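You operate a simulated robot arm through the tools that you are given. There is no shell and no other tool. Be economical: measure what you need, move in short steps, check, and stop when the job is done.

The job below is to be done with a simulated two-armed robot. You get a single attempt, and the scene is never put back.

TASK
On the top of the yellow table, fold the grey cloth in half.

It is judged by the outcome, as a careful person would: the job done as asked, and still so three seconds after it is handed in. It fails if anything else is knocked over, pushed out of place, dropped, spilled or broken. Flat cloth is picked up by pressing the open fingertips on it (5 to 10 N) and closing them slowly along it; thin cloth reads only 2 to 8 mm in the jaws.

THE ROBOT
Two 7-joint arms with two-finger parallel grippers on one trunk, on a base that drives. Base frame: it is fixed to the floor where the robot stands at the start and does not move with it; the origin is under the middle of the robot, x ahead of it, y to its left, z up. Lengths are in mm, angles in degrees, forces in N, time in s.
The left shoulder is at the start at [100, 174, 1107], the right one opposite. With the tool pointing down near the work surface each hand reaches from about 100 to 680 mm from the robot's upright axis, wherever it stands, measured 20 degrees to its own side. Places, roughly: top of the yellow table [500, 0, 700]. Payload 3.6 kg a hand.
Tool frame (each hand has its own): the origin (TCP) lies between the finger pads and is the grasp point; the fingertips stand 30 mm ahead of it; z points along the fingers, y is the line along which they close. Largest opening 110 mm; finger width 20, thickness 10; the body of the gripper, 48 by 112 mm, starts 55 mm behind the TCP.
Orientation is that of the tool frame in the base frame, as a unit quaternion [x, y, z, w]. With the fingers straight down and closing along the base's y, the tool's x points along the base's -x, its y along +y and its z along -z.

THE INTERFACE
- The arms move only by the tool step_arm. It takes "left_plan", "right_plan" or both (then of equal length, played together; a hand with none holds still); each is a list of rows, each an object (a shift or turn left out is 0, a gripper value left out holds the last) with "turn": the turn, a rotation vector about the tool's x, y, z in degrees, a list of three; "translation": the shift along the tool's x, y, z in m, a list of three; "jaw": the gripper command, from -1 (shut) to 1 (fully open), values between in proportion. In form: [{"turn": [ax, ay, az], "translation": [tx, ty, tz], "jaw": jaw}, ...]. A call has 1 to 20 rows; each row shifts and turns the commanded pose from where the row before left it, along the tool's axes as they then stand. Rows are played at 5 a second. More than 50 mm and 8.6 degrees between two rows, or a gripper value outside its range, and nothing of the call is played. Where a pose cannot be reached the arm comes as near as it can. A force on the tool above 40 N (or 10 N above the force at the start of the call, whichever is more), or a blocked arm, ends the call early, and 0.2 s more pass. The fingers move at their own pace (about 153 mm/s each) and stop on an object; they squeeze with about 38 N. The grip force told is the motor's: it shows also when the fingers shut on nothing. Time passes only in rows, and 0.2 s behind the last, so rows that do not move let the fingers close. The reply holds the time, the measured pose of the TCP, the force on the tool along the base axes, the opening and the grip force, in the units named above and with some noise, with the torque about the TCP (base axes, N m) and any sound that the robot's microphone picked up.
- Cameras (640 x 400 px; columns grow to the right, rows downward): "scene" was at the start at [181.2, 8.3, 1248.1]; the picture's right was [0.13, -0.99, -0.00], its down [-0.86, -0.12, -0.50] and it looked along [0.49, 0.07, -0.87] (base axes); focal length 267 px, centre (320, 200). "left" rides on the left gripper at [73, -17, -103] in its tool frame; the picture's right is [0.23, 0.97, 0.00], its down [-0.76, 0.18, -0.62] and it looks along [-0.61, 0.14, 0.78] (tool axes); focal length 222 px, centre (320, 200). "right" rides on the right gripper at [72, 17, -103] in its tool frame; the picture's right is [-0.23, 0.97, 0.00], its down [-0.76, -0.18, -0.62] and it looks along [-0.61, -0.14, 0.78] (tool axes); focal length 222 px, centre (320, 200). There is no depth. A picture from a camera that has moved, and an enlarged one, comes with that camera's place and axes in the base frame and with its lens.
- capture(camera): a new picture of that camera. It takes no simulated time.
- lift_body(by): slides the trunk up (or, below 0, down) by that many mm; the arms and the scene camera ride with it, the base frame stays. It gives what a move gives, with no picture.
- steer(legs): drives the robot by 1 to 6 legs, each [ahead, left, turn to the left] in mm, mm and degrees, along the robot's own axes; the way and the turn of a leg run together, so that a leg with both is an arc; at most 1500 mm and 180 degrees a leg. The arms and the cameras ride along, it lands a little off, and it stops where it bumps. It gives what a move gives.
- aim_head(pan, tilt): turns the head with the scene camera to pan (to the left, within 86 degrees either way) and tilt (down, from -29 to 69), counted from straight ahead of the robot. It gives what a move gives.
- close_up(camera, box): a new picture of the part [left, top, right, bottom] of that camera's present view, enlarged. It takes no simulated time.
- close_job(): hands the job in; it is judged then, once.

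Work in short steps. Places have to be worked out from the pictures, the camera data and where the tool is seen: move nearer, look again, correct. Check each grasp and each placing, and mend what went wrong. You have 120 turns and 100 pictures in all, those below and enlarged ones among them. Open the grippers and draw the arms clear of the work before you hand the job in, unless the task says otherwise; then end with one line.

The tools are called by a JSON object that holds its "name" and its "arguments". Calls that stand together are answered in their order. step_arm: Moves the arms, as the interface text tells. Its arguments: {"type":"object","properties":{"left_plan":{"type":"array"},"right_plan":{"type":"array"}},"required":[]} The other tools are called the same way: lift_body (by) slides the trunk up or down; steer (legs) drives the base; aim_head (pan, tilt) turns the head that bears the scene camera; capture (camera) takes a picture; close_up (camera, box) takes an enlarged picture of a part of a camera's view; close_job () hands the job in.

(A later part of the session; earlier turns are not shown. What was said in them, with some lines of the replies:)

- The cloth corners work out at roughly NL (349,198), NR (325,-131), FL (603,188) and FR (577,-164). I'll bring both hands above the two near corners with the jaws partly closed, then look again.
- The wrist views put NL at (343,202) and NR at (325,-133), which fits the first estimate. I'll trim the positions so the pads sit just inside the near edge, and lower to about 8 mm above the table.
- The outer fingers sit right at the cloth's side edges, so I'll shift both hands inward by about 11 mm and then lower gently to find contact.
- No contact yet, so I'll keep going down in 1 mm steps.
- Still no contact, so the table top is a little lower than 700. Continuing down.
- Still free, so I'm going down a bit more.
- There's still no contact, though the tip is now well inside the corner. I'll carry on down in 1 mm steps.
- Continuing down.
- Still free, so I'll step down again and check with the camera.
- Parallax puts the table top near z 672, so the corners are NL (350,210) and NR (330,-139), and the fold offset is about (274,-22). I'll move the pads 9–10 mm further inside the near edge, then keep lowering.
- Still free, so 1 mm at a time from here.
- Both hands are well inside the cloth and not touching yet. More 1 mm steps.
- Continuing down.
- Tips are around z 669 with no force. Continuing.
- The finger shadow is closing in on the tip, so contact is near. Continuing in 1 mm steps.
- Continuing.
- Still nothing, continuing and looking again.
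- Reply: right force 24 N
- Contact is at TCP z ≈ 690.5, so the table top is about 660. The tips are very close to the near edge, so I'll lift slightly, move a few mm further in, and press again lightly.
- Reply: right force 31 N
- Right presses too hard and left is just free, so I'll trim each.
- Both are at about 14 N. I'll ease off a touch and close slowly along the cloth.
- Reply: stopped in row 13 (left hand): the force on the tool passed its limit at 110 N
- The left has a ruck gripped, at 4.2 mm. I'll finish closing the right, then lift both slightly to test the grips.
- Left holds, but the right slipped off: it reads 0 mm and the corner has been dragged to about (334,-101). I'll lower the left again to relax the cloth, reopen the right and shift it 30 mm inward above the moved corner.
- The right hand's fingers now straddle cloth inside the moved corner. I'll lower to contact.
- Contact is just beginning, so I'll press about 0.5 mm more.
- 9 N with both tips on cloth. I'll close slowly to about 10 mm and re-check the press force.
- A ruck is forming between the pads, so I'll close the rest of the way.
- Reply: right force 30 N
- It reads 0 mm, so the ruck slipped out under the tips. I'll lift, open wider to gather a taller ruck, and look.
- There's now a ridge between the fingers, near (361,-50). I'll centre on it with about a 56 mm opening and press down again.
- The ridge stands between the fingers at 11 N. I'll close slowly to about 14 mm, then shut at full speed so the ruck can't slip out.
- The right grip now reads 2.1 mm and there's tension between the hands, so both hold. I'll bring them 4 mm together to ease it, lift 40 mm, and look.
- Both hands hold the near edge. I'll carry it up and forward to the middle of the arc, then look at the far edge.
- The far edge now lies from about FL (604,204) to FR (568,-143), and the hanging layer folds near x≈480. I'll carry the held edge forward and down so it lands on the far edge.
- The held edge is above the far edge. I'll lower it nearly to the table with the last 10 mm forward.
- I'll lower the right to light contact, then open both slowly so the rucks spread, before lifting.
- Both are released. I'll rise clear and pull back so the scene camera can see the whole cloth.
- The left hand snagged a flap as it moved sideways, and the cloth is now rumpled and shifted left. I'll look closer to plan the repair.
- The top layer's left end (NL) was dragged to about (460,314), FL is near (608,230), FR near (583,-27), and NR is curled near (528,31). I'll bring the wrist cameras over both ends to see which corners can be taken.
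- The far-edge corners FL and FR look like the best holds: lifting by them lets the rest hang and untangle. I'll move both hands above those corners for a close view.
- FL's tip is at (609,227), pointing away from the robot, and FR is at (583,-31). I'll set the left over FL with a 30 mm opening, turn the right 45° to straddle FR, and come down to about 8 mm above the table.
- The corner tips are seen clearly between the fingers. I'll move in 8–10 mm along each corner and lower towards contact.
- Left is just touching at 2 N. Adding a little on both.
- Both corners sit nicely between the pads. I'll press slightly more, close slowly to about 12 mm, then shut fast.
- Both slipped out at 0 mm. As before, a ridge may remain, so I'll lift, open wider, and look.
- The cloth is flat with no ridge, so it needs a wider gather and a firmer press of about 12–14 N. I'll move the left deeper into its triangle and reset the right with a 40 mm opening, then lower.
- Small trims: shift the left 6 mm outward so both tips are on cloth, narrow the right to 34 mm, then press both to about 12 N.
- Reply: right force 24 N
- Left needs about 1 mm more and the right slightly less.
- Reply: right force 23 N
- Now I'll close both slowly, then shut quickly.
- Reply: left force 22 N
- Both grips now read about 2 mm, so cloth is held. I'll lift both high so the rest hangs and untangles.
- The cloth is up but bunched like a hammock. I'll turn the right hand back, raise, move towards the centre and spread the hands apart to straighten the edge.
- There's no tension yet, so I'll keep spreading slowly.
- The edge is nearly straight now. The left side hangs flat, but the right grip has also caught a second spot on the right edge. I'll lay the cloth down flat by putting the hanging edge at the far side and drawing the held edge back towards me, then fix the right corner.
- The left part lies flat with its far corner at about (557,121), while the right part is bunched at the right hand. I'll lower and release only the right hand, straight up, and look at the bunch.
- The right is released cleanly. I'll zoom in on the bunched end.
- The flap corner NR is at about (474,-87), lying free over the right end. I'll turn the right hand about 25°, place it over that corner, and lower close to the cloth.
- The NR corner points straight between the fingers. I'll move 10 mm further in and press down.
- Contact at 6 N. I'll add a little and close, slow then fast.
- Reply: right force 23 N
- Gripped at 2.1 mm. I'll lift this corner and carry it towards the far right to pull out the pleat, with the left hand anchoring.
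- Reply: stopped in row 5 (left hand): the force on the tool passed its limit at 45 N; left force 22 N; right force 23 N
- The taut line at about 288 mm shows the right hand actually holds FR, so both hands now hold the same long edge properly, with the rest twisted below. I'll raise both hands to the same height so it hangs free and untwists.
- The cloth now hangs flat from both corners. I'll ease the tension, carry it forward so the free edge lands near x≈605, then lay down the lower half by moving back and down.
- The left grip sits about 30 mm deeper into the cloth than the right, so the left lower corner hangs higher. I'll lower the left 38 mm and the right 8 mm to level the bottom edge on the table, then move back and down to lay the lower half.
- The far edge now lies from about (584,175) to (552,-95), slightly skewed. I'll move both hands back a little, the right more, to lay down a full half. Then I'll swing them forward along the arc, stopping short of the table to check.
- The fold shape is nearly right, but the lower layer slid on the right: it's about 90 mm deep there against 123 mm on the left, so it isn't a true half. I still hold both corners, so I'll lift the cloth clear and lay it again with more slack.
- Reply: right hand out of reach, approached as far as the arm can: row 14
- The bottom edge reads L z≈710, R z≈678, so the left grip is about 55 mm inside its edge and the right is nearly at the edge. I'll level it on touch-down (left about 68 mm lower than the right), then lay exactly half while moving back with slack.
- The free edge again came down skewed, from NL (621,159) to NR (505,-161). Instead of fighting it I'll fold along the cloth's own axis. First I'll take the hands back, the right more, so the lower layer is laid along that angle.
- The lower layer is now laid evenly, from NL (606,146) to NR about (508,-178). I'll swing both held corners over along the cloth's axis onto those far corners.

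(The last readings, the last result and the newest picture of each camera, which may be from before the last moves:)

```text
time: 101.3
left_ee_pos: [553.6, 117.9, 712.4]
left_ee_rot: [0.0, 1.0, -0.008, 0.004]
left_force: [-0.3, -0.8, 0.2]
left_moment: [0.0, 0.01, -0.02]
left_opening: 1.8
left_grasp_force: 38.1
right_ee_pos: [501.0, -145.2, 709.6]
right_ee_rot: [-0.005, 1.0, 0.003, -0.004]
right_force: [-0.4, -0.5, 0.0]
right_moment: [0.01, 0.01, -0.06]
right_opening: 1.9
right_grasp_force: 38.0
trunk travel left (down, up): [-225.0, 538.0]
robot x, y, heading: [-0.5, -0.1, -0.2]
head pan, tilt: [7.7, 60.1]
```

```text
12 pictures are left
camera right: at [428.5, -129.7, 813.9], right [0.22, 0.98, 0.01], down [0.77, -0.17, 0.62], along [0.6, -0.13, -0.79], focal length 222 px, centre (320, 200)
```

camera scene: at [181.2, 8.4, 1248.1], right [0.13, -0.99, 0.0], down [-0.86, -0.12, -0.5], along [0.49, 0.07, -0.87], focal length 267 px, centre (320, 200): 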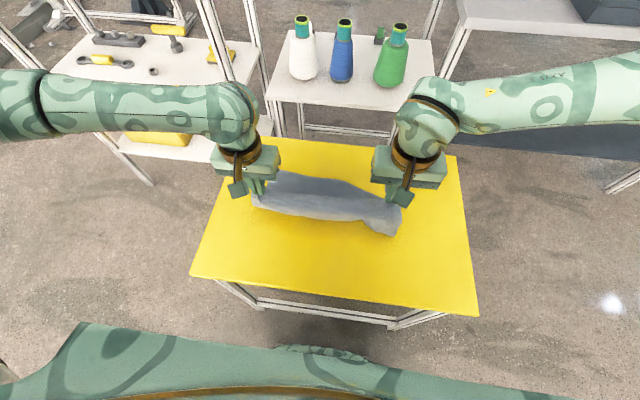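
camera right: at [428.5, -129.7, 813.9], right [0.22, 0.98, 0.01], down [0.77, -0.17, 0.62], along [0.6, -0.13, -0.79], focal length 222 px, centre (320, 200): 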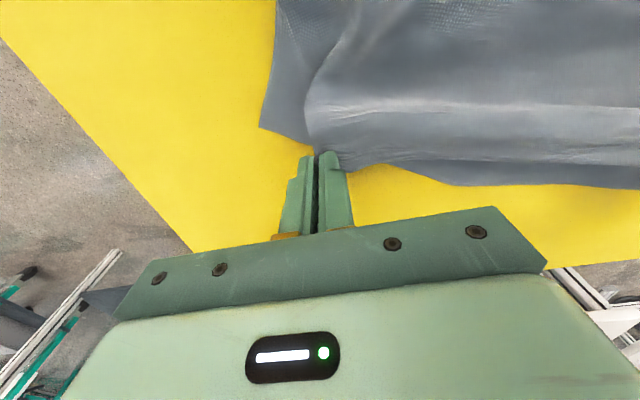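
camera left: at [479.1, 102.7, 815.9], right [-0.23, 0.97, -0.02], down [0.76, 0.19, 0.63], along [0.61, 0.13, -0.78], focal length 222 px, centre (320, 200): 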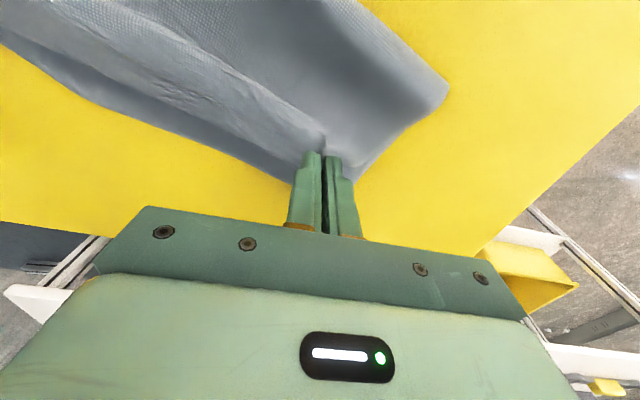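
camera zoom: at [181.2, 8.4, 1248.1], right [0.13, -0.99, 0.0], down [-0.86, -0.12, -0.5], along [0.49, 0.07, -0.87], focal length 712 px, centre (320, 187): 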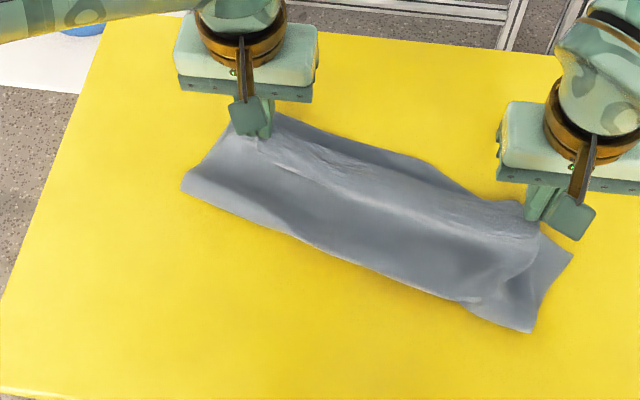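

The fold is close: upper and lower edges nearly coincide, and only the lower right corner NR lags about 35 mm. I'll lower, open just a little, and rise straight up so nothing snags.

{"name": "step_arm", "arguments": {"left_plan": [{"translation": [0, 0, 0.008]}, {"translation": [0, 0, 0.006]}, {}, {"jaw": -0.93}, {"jaw": -0.86}, {"jaw": -0.8}, {}, {"translation": [0, 0, -0.005]}, {"translation": [0, 0, -0.008]}, {"translation": [0, 0, -0.012]}, {"translation": [0, 0, -0.02]}, {"translation": [0, 0, -0.03]}, {"translation": [0, 0, -0.04]}, {}], "right_plan": [{"translation": [0, 0, 0.008]}, {"translation": [0, 0, 0.004]}, {}, {"jaw": -0.93}, {"jaw": -0.86}, {"jaw": -0.8}, {}, {"translation": [0, 0, -0.005]}, {"translation": [0, 0, -0.008]}, {"translation": [0, 0, -0.012]}, {"translation": [0, 0, -0.02]}, {"translation": [0, 0, -0.03]}, {"translation": [0, 0, -0.04]}, {}]}}

{"name": "close_up", "arguments": {"camera": "scene", "box": [200, 130, 440, 280]}}

```text
time: 104.3
left_ee_pos: [553.0, 119.1, 813.0]
left_ee_rot: [0.0, 1.0, -0.007, 0.003]
left_force: [-0.3, 0.1, 1.1]
left_moment: [0.01, 0.0, 0.02]
left_opening: 11.0
left_grasp_force: 0.1
right_ee_pos: [501.8, -146.0, 813.5]
right_ee_rot: [-0.004, 1.0, 0.003, -0.003]
right_force: [0.4, 0.5, 0.1]
right_moment: [-0.01, 0.04, 0.02]
right_opening: 10.9
right_grasp_force: 0.1
trunk travel left (down, up): [-225.0, 538.0]
robot x, y, heading: [-0.2, -1.8, -0.1]
head pan, tilt: [7.7, 60.1]
```

```text
2.67 times, centred on (320, 205) of scene
camera zoom: at [181.8, 8.4, 1247.9], right [0.13, -0.99, 0.0], down [-0.86, -0.12, -0.5], along [0.49, 0.07, -0.87], focal length 712 px, centre (320, 187)
```

zoom: 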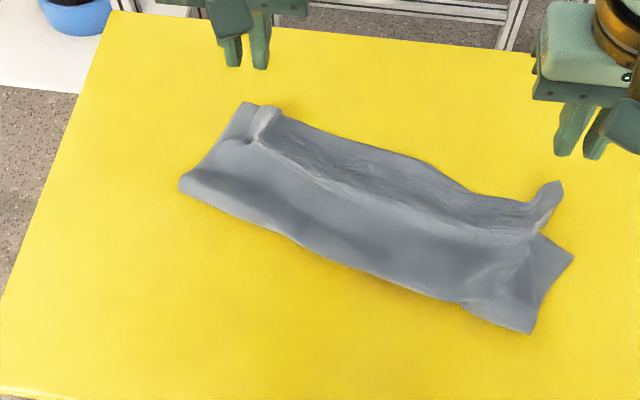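

The release was clean and the cloth is essentially folded. The lower right corner NR at (475,-178) still lags the upper one at about (530,-160). I'll shut the right fingers, press on NR's exposed patch and drag it forward about 33 mm.

{"name": "step_arm", "arguments": {"right_plan": [{"translation": [0.02, -0.01, 0], "jaw": -1}, {"translation": [0.02, -0.011, 0]}, {"translation": [0, 0, 0.04]}, {"translation": [0, 0, 0.04]}, {"translation": [0, 0, 0.03]}, {"translation": [0, 0, 0.008]}, {"translation": [0, 0, 0.003]}, {}]}}

{"name": "capture", "arguments": {"camera": "right"}}

```text
time: 106.1
left_ee_pos: [553.6, 120.1, 812.9]
left_ee_rot: [0.001, 1.0, -0.007, 0.004]
left_force: [0.6, 0.3, 0.3]
left_moment: [-0.03, -0.03, -0.02]
left_opening: 11.2
left_grasp_force: 0.0
right_ee_pos: [460.0, -165.8, 691.9]
right_ee_rot: [-0.005, 1.0, 0.003, -0.003]
right_force: [0.2, -0.5, -0.6]
right_moment: [0.01, 0.01, -0.03]
right_opening: 0.2
right_grasp_force: 37.7
trunk travel left (down, up): [-225.0, 538.0]
robot x, y, heading: [0.0, -1.3, 0.3]
head pan, tilt: [7.7, 60.1]
```

```text
10 pictures are left
camera right: at [388.8, -150.5, 796.0], right [0.22, 0.98, 0.01], down [0.77, -0.17, 0.62], along [0.6, -0.13, -0.79], focal length 222 px, centre (320, 200)
```

right: 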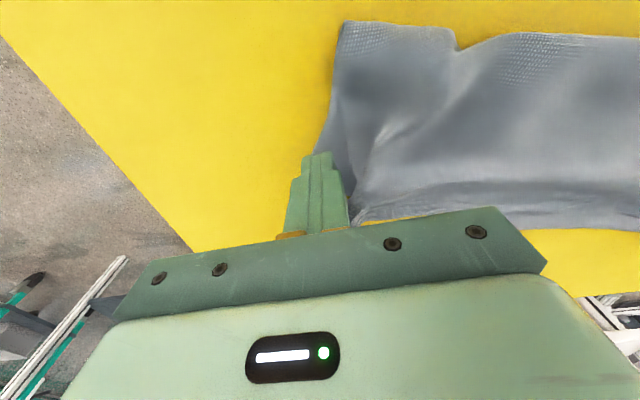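

The fingertip is right at the cloth's right edge, so I'll shift it 8 mm inward, press, then drag forward.

{"name": "step_arm", "arguments": {"right_plan": [{"translation": [0, 0.008, 0]}, {"translation": [0, 0, 0.001]}, {"translation": [0, 0, 0.001]}, {}]}}

```text
time: 107.1
left_ee_pos: [551.8, 120.0, 815.5]
left_ee_rot: [0.0, 1.0, -0.008, 0.005]
left_force: [0.4, -0.1, -0.4]
left_moment: [0.0, -0.01, -0.01]
left_opening: 11.0
left_grasp_force: 0.1
right_ee_pos: [461.5, -157.4, 690.0]
right_ee_rot: [-0.004, 1.0, 0.003, -0.002]
right_force: [-0.7, -2.2, 12.4]
right_moment: [-0.08, -0.04, 0.01]
right_opening: 0.2
right_grasp_force: 37.7
trunk travel left (down, up): [-225.0, 538.0]
robot x, y, heading: [2.5, 0.2, 0.2]
head pan, tilt: [7.7, 60.1]
```

12 N contact. Dragging forward 33 mm slowly, then lifting.

{"name": "step_arm", "arguments": {"right_plan": [{"translation": [-0.004, 0, 0]}, {"translation": [-0.005, 0, 0]}, {"translation": [-0.005, 0, 0]}, {"translation": [-0.005, 0, 0]}, {"translation": [-0.005, 0, 0]}, {"translation": [-0.005, 0, 0]}, {"translation": [-0.004, 0, 0]}, {}, {"translation": [0, 0, -0.01]}, {"translation": [0, 0, -0.02]}, {"translation": [0, 0, -0.04]}, {"translation": [0, 0, -0.04]}, {"translation": [0.02, -0.03, 0]}, {"translation": [0.02, -0.03, 0]}, {}]}}

{"name": "close_up", "arguments": {"camera": "scene", "box": [200, 130, 440, 280]}}

```text
time: 110.3
left_ee_pos: [553.1, 119.6, 813.9]
left_ee_rot: [-0.001, 1.0, -0.006, 0.003]
left_force: [0.7, -0.8, 0.3]
left_moment: [-0.03, -0.02, 0.04]
left_opening: 10.9
left_grasp_force: 0.1
right_ee_pos: [453.7, -219.5, 800.6]
right_ee_rot: [-0.004, 1.0, 0.004, -0.004]
right_force: [0.7, 0.0, -0.4]
right_moment: [-0.02, 0.02, -0.01]
right_opening: 0.0
right_grasp_force: 37.9
trunk travel left (down, up): [-225.0, 538.0]
robot x, y, heading: [-3.1, 1.5, -0.0]
head pan, tilt: [7.7, 60.1]
```

```text
2.67 times, centred on (320, 205) of scene
camera zoom: at [181.5, 8.5, 1248.0], right [0.13, -0.99, 0.0], down [-0.86, -0.12, -0.5], along [0.49, 0.07, -0.87], focal length 712 px, centre (320, 187)
```

zoom: 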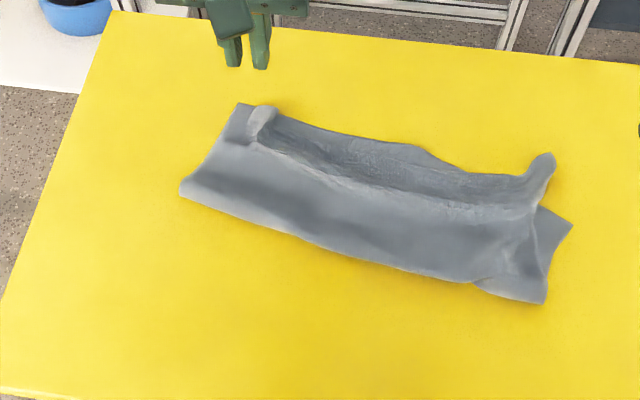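

The right end shifted as a unit: NR is near (506,-180) while the upper corner FR stands up near (550,-152). I'll pinch that standing ruck with the right hand, without pressing on the table, and set it back onto NR.

{"name": "step_arm", "arguments": {"right_plan": [{"translation": [-0.02, 0.018, 0], "jaw": 0}, {"translation": [-0.02, 0.018, 0]}, {"translation": [-0.02, 0.018, 0]}, {"translation": [-0.016, 0.018, 0]}, {"translation": [0, 0, 0.03]}, {"translation": [0, 0, 0.03]}, {"translation": [0, 0, 0.025]}, {}]}}

{"name": "capture", "arguments": {"camera": "right"}}

```text
time: 112.1
left_ee_pos: [551.9, 119.5, 812.8]
left_ee_rot: [0.0, 1.0, -0.007, 0.005]
left_force: [-0.1, -0.9, -0.7]
left_moment: [0.0, -0.01, 0.02]
left_opening: 11.1
left_grasp_force: 0.1
right_ee_pos: [529.8, -145.1, 713.1]
right_ee_rot: [-0.005, 1.0, 0.004, -0.004]
right_force: [-0.8, -0.5, -0.2]
right_moment: [0.03, 0.03, 0.01]
right_opening: 54.9
right_grasp_force: 0.1
trunk travel left (down, up): [-225.0, 538.0]
robot x, y, heading: [1.1, 0.3, -0.0]
head pan, tilt: [7.7, 60.1]
```

```text
8 pictures are left
camera right: at [457.6, -130.3, 818.5], right [0.22, 0.98, 0.01], down [0.77, -0.17, 0.62], along [0.6, -0.13, -0.79], focal length 222 px, centre (320, 200)
```

right: 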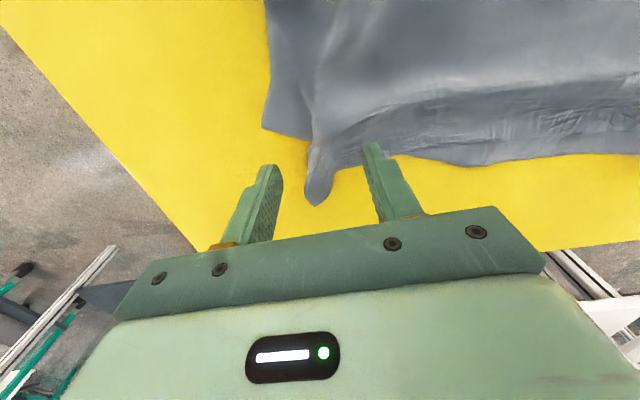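

The ruck is centred between the fingers. I'll lower to just above the table, shut, and lift a little to check the grip.

{"name": "step_arm", "arguments": {"right_plan": [{"translation": [0, 0, 0.009]}, {"translation": [0, 0, 0.008]}, {"translation": [0, 0, 0.003]}, {}, {"jaw": -0.5}, {"jaw": -1}, {}, {}, {"translation": [0, 0, -0.015]}, {"translation": [0, 0, -0.015]}, {}]}}

```text
time: 114.5
left_ee_pos: [553.6, 119.0, 813.6]
left_ee_rot: [0.0, 1.0, -0.008, 0.005]
left_force: [1.0, -0.3, -0.4]
left_moment: [-0.02, -0.04, -0.02]
left_opening: 11.1
left_grasp_force: 0.1
right_ee_pos: [530.0, -145.3, 724.8]
right_ee_rot: [-0.005, 1.0, 0.004, -0.004]
right_force: [-0.5, -0.1, 0.1]
right_moment: [0.03, -0.02, 0.0]
right_opening: 2.2
right_grasp_force: 38.2
trunk travel left (down, up): [-225.0, 538.0]
robot x, y, heading: [1.5, -1.0, -0.1]
head pan, tilt: [7.7, 60.1]
```

The ruck is held at 2.2 mm. I'll anchor the left end by pressing gently with the left fingertips, then take FR up and back so more of the lower layer lays down on the right, before setting it on NR.

{"name": "step_arm", "arguments": {"left_plan": [{"jaw": -1}, {"translation": [0, 0, 0.04]}, {"translation": [0, 0, 0.04]}, {"translation": [0, 0, 0.03]}, {"translation": [0, 0, 0.007]}, {"translation": [0, 0, 0.002]}, {"translation": [0, 0, 0.001]}, {}]}}

```text
time: 116.3
left_ee_pos: [553.4, 118.2, 693.3]
left_ee_rot: [0.0, 1.0, -0.007, 0.005]
left_force: [-0.2, -0.4, 0.7]
left_moment: [0.0, 0.02, -0.01]
left_opening: 0.0
left_grasp_force: 37.7
right_ee_pos: [528.7, -145.5, 723.9]
right_ee_rot: [-0.005, 1.0, 0.004, -0.004]
right_force: [-0.4, 0.1, -0.1]
right_moment: [0.06, -0.02, -0.03]
right_opening: 2.0
right_grasp_force: 38.7
trunk travel left (down, up): [-225.0, 538.0]
robot x, y, heading: [-1.1, -1.1, -0.0]
head pan, tilt: [7.7, 60.1]
```

Pressing the left slightly more, then moving the right corner up, back, and forward down onto NR.

{"name": "step_arm", "arguments": {"left_plan": [{"translation": [0, 0, 0.001]}, {"translation": [0, 0, 0.001]}, {}, {}, {}, {}, {}, {}, {}, {}, {}, {}, {}, {}], "right_plan": [{}, {}, {"translation": [0.01, 0, -0.015]}, {"translation": [0.02, 0.001, -0.015]}, {"translation": [0.02, 0.001, -0.015]}, {"translation": [0.02, 0.001, -0.01]}, {"translation": [0.02, 0.001, 0]}, {}, {"translation": [-0.008, -0.005, 0.01]}, {"translation": [-0.008, -0.005, 0.015]}, {"translation": [-0.007, -0.005, 0.018]}, {"translation": [-0.006, -0.004, 0.018]}, {"translation": [-0.005, -0.004, 0.015]}, {}]}}

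{"name": "close_up", "arguments": {"camera": "scene", "box": [200, 130, 440, 280]}}

```text
time: 119.3
left_ee_pos: [553.8, 118.7, 692.5]
left_ee_rot: [0.0, 1.0, -0.007, 0.005]
left_force: [-0.2, -0.8, 7.2]
left_moment: [-0.01, 0.01, -0.01]
left_opening: 0.0
left_grasp_force: 37.8
right_ee_pos: [472.7, -163.3, 703.8]
right_ee_rot: [-0.004, 1.0, 0.003, -0.003]
right_force: [0.9, 0.6, -0.8]
right_moment: [0.0, 0.01, -0.03]
right_opening: 2.2
right_grasp_force: 38.2
trunk travel left (down, up): [-225.0, 538.0]
robot x, y, heading: [-2.9, 1.0, -0.1]
head pan, tilt: [7.7, 60.1]
```

```text
2.67 times, centred on (320, 205) of scene
camera zoom: at [180.6, 8.1, 1248.2], right [0.13, -0.99, 0.0], down [-0.86, -0.12, -0.5], along [0.49, 0.07, -0.87], focal length 712 px, centre (320, 187)
```

zoom: 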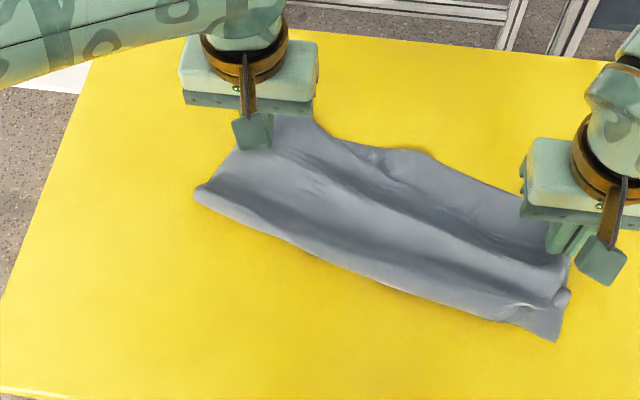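

Very good: the right end now covers NR with the fold further back. I'll release the right gently, rise straight up, and lift the left off too.

{"name": "step_arm", "arguments": {"left_plan": [{}, {}, {}, {}, {}, {}, {}, {}, {"translation": [0, 0, -0.005]}, {"translation": [0, 0, -0.01]}, {"translation": [0, 0, -0.02]}, {"translation": [0, 0, -0.03]}, {"translation": [0, 0, -0.04]}, {"translation": [0, 0, -0.02]}, {"translation": [0, 0.03, 0]}, {"translation": [0, 0.04, 0]}, {"translation": [0, 0.04, 0]}, {}], "right_plan": [{"translation": [0, 0, 0.006]}, {"translation": [0, 0, 0.002]}, {}, {"jaw": -0.93}, {"jaw": -0.86}, {"jaw": -0.8}, {}, {}, {"translation": [0, 0, -0.005]}, {"translation": [0, 0, -0.01]}, {"translation": [0, 0, -0.02]}, {"translation": [0, 0, -0.03]}, {"translation": [0, 0, -0.04]}, {"translation": [0, 0, -0.02]}, {"translation": [0, -0.03, 0]}, {"translation": [0, -0.04, 0]}, {"translation": [0, -0.04, 0]}, {}]}}

{"name": "close_up", "arguments": {"camera": "scene", "box": [200, 130, 440, 280]}}

```text
time: 123.1
left_ee_pos: [552.4, 229.2, 815.7]
left_ee_rot: [0.0, 1.0, -0.008, 0.004]
left_force: [0.3, -0.5, 0.3]
left_moment: [-0.02, -0.02, -0.01]
left_opening: 0.1
left_grasp_force: 37.7
right_ee_pos: [474.2, -273.8, 820.6]
right_ee_rot: [-0.005, 1.0, 0.003, -0.003]
right_force: [-0.5, -0.3, 0.3]
right_moment: [0.01, 0.03, 0.03]
right_opening: 11.0
right_grasp_force: 0.0
trunk travel left (down, up): [-225.0, 538.0]
robot x, y, heading: [1.0, 1.7, -0.0]
head pan, tilt: [7.7, 60.1]
```

```text
2.67 times, centred on (320, 205) of scene
camera zoom: at [181.5, 8.4, 1248.0], right [0.13, -0.99, 0.0], down [-0.86, -0.12, -0.5], along [0.49, 0.07, -0.87], focal length 712 px, centre (320, 187)
```

zoom: 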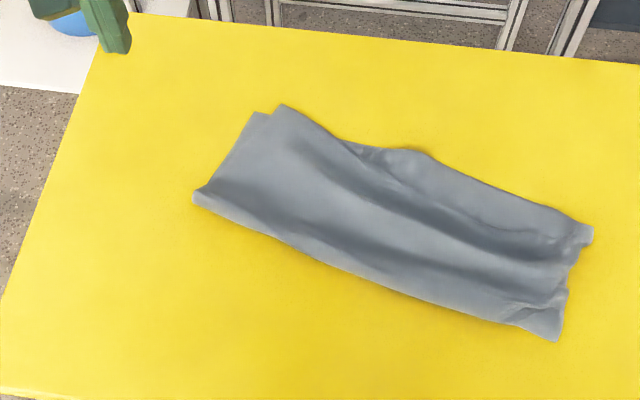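

The cloth is now a clean half: both far corners nearly coincide and the fold runs along the near side. I'll open the grippers and draw the arms further clear.

{"name": "step_arm", "arguments": {"left_plan": [{"translation": [0, 0.03, -0.03], "jaw": 0.5}, {"translation": [0.03, 0.03, -0.03]}, {"translation": [0.03, 0.02, -0.03]}, {}, {}], "right_plan": [{"translation": [0, -0.02, -0.03], "jaw": 0.5}, {"translation": [0.02, -0.02, -0.03]}, {"translation": [0.02, 0, -0.03]}, {}, {}]}}

{"name": "capture", "arguments": {"camera": "scene"}}

```text
refused: row 2 steps farther than a row can; nothing moved
```

```text
5 pictures are left
camera scene: at [181.5, 8.4, 1248.0], right [0.13, -0.99, 0.0], down [-0.86, -0.12, -0.5], along [0.49, 0.07, -0.87], focal length 267 px, centre (320, 200)
```

scene: 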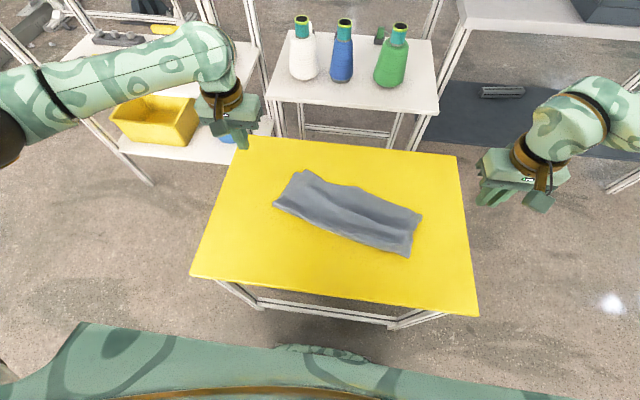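

That call was refused because the rows were too long. The scene looks good, so I'll repeat it with shorter rows.

{"name": "step_arm", "arguments": {"left_plan": [{"translation": [0, 0.02, -0.03], "jaw": 0.5}, {"translation": [0, 0.02, -0.03]}, {}, {}], "right_plan": [{"translation": [0, 0, -0.03], "jaw": 0.5}, {"translation": [0, 0, -0.03]}, {}, {}]}}

{"name": "close_up", "arguments": {"camera": "scene", "box": [200, 130, 440, 280]}}

```text
time: 124.1
left_ee_pos: [552.3, 271.0, 875.2]
left_ee_rot: [0.0, 1.0, -0.006, 0.004]
left_force: [0.5, 0.0, -0.4]
left_moment: [-0.01, 0.0, 0.01]
left_opening: 82.7
left_grasp_force: 0.1
right_ee_pos: [475.1, -275.8, 880.0]
right_ee_rot: [-0.004, 1.0, 0.004, -0.003]
right_force: [-0.4, 0.9, -0.5]
right_moment: [-0.02, -0.02, 0.02]
right_opening: 82.5
right_grasp_force: 0.1
trunk travel left (down, up): [-225.0, 538.0]
robot x, y, heading: [1.7, 2.5, 0.0]
head pan, tilt: [7.7, 60.1]
```

```text
2.67 times, centred on (320, 205) of scene
camera zoom: at [181.0, 8.4, 1248.1], right [0.13, -0.99, 0.0], down [-0.86, -0.12, -0.5], along [0.49, 0.07, -0.87], focal length 712 px, centre (320, 187)
```

zoom: 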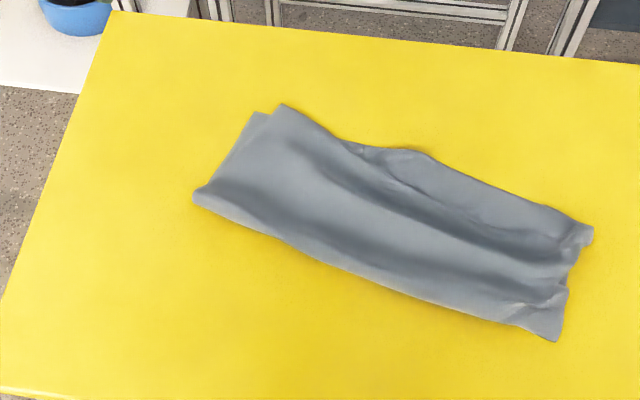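

The cloth is still and folded in half, the grippers are open and the arms are clear, so I'm handing in.

{"name": "close_job", "arguments": {}}

```text
The job is handed in.
```

The grey cloth is folded in half on the yellow table and nothing else was disturbed; it is slightly wrinkled, and the left corners are about 20 mm apart.
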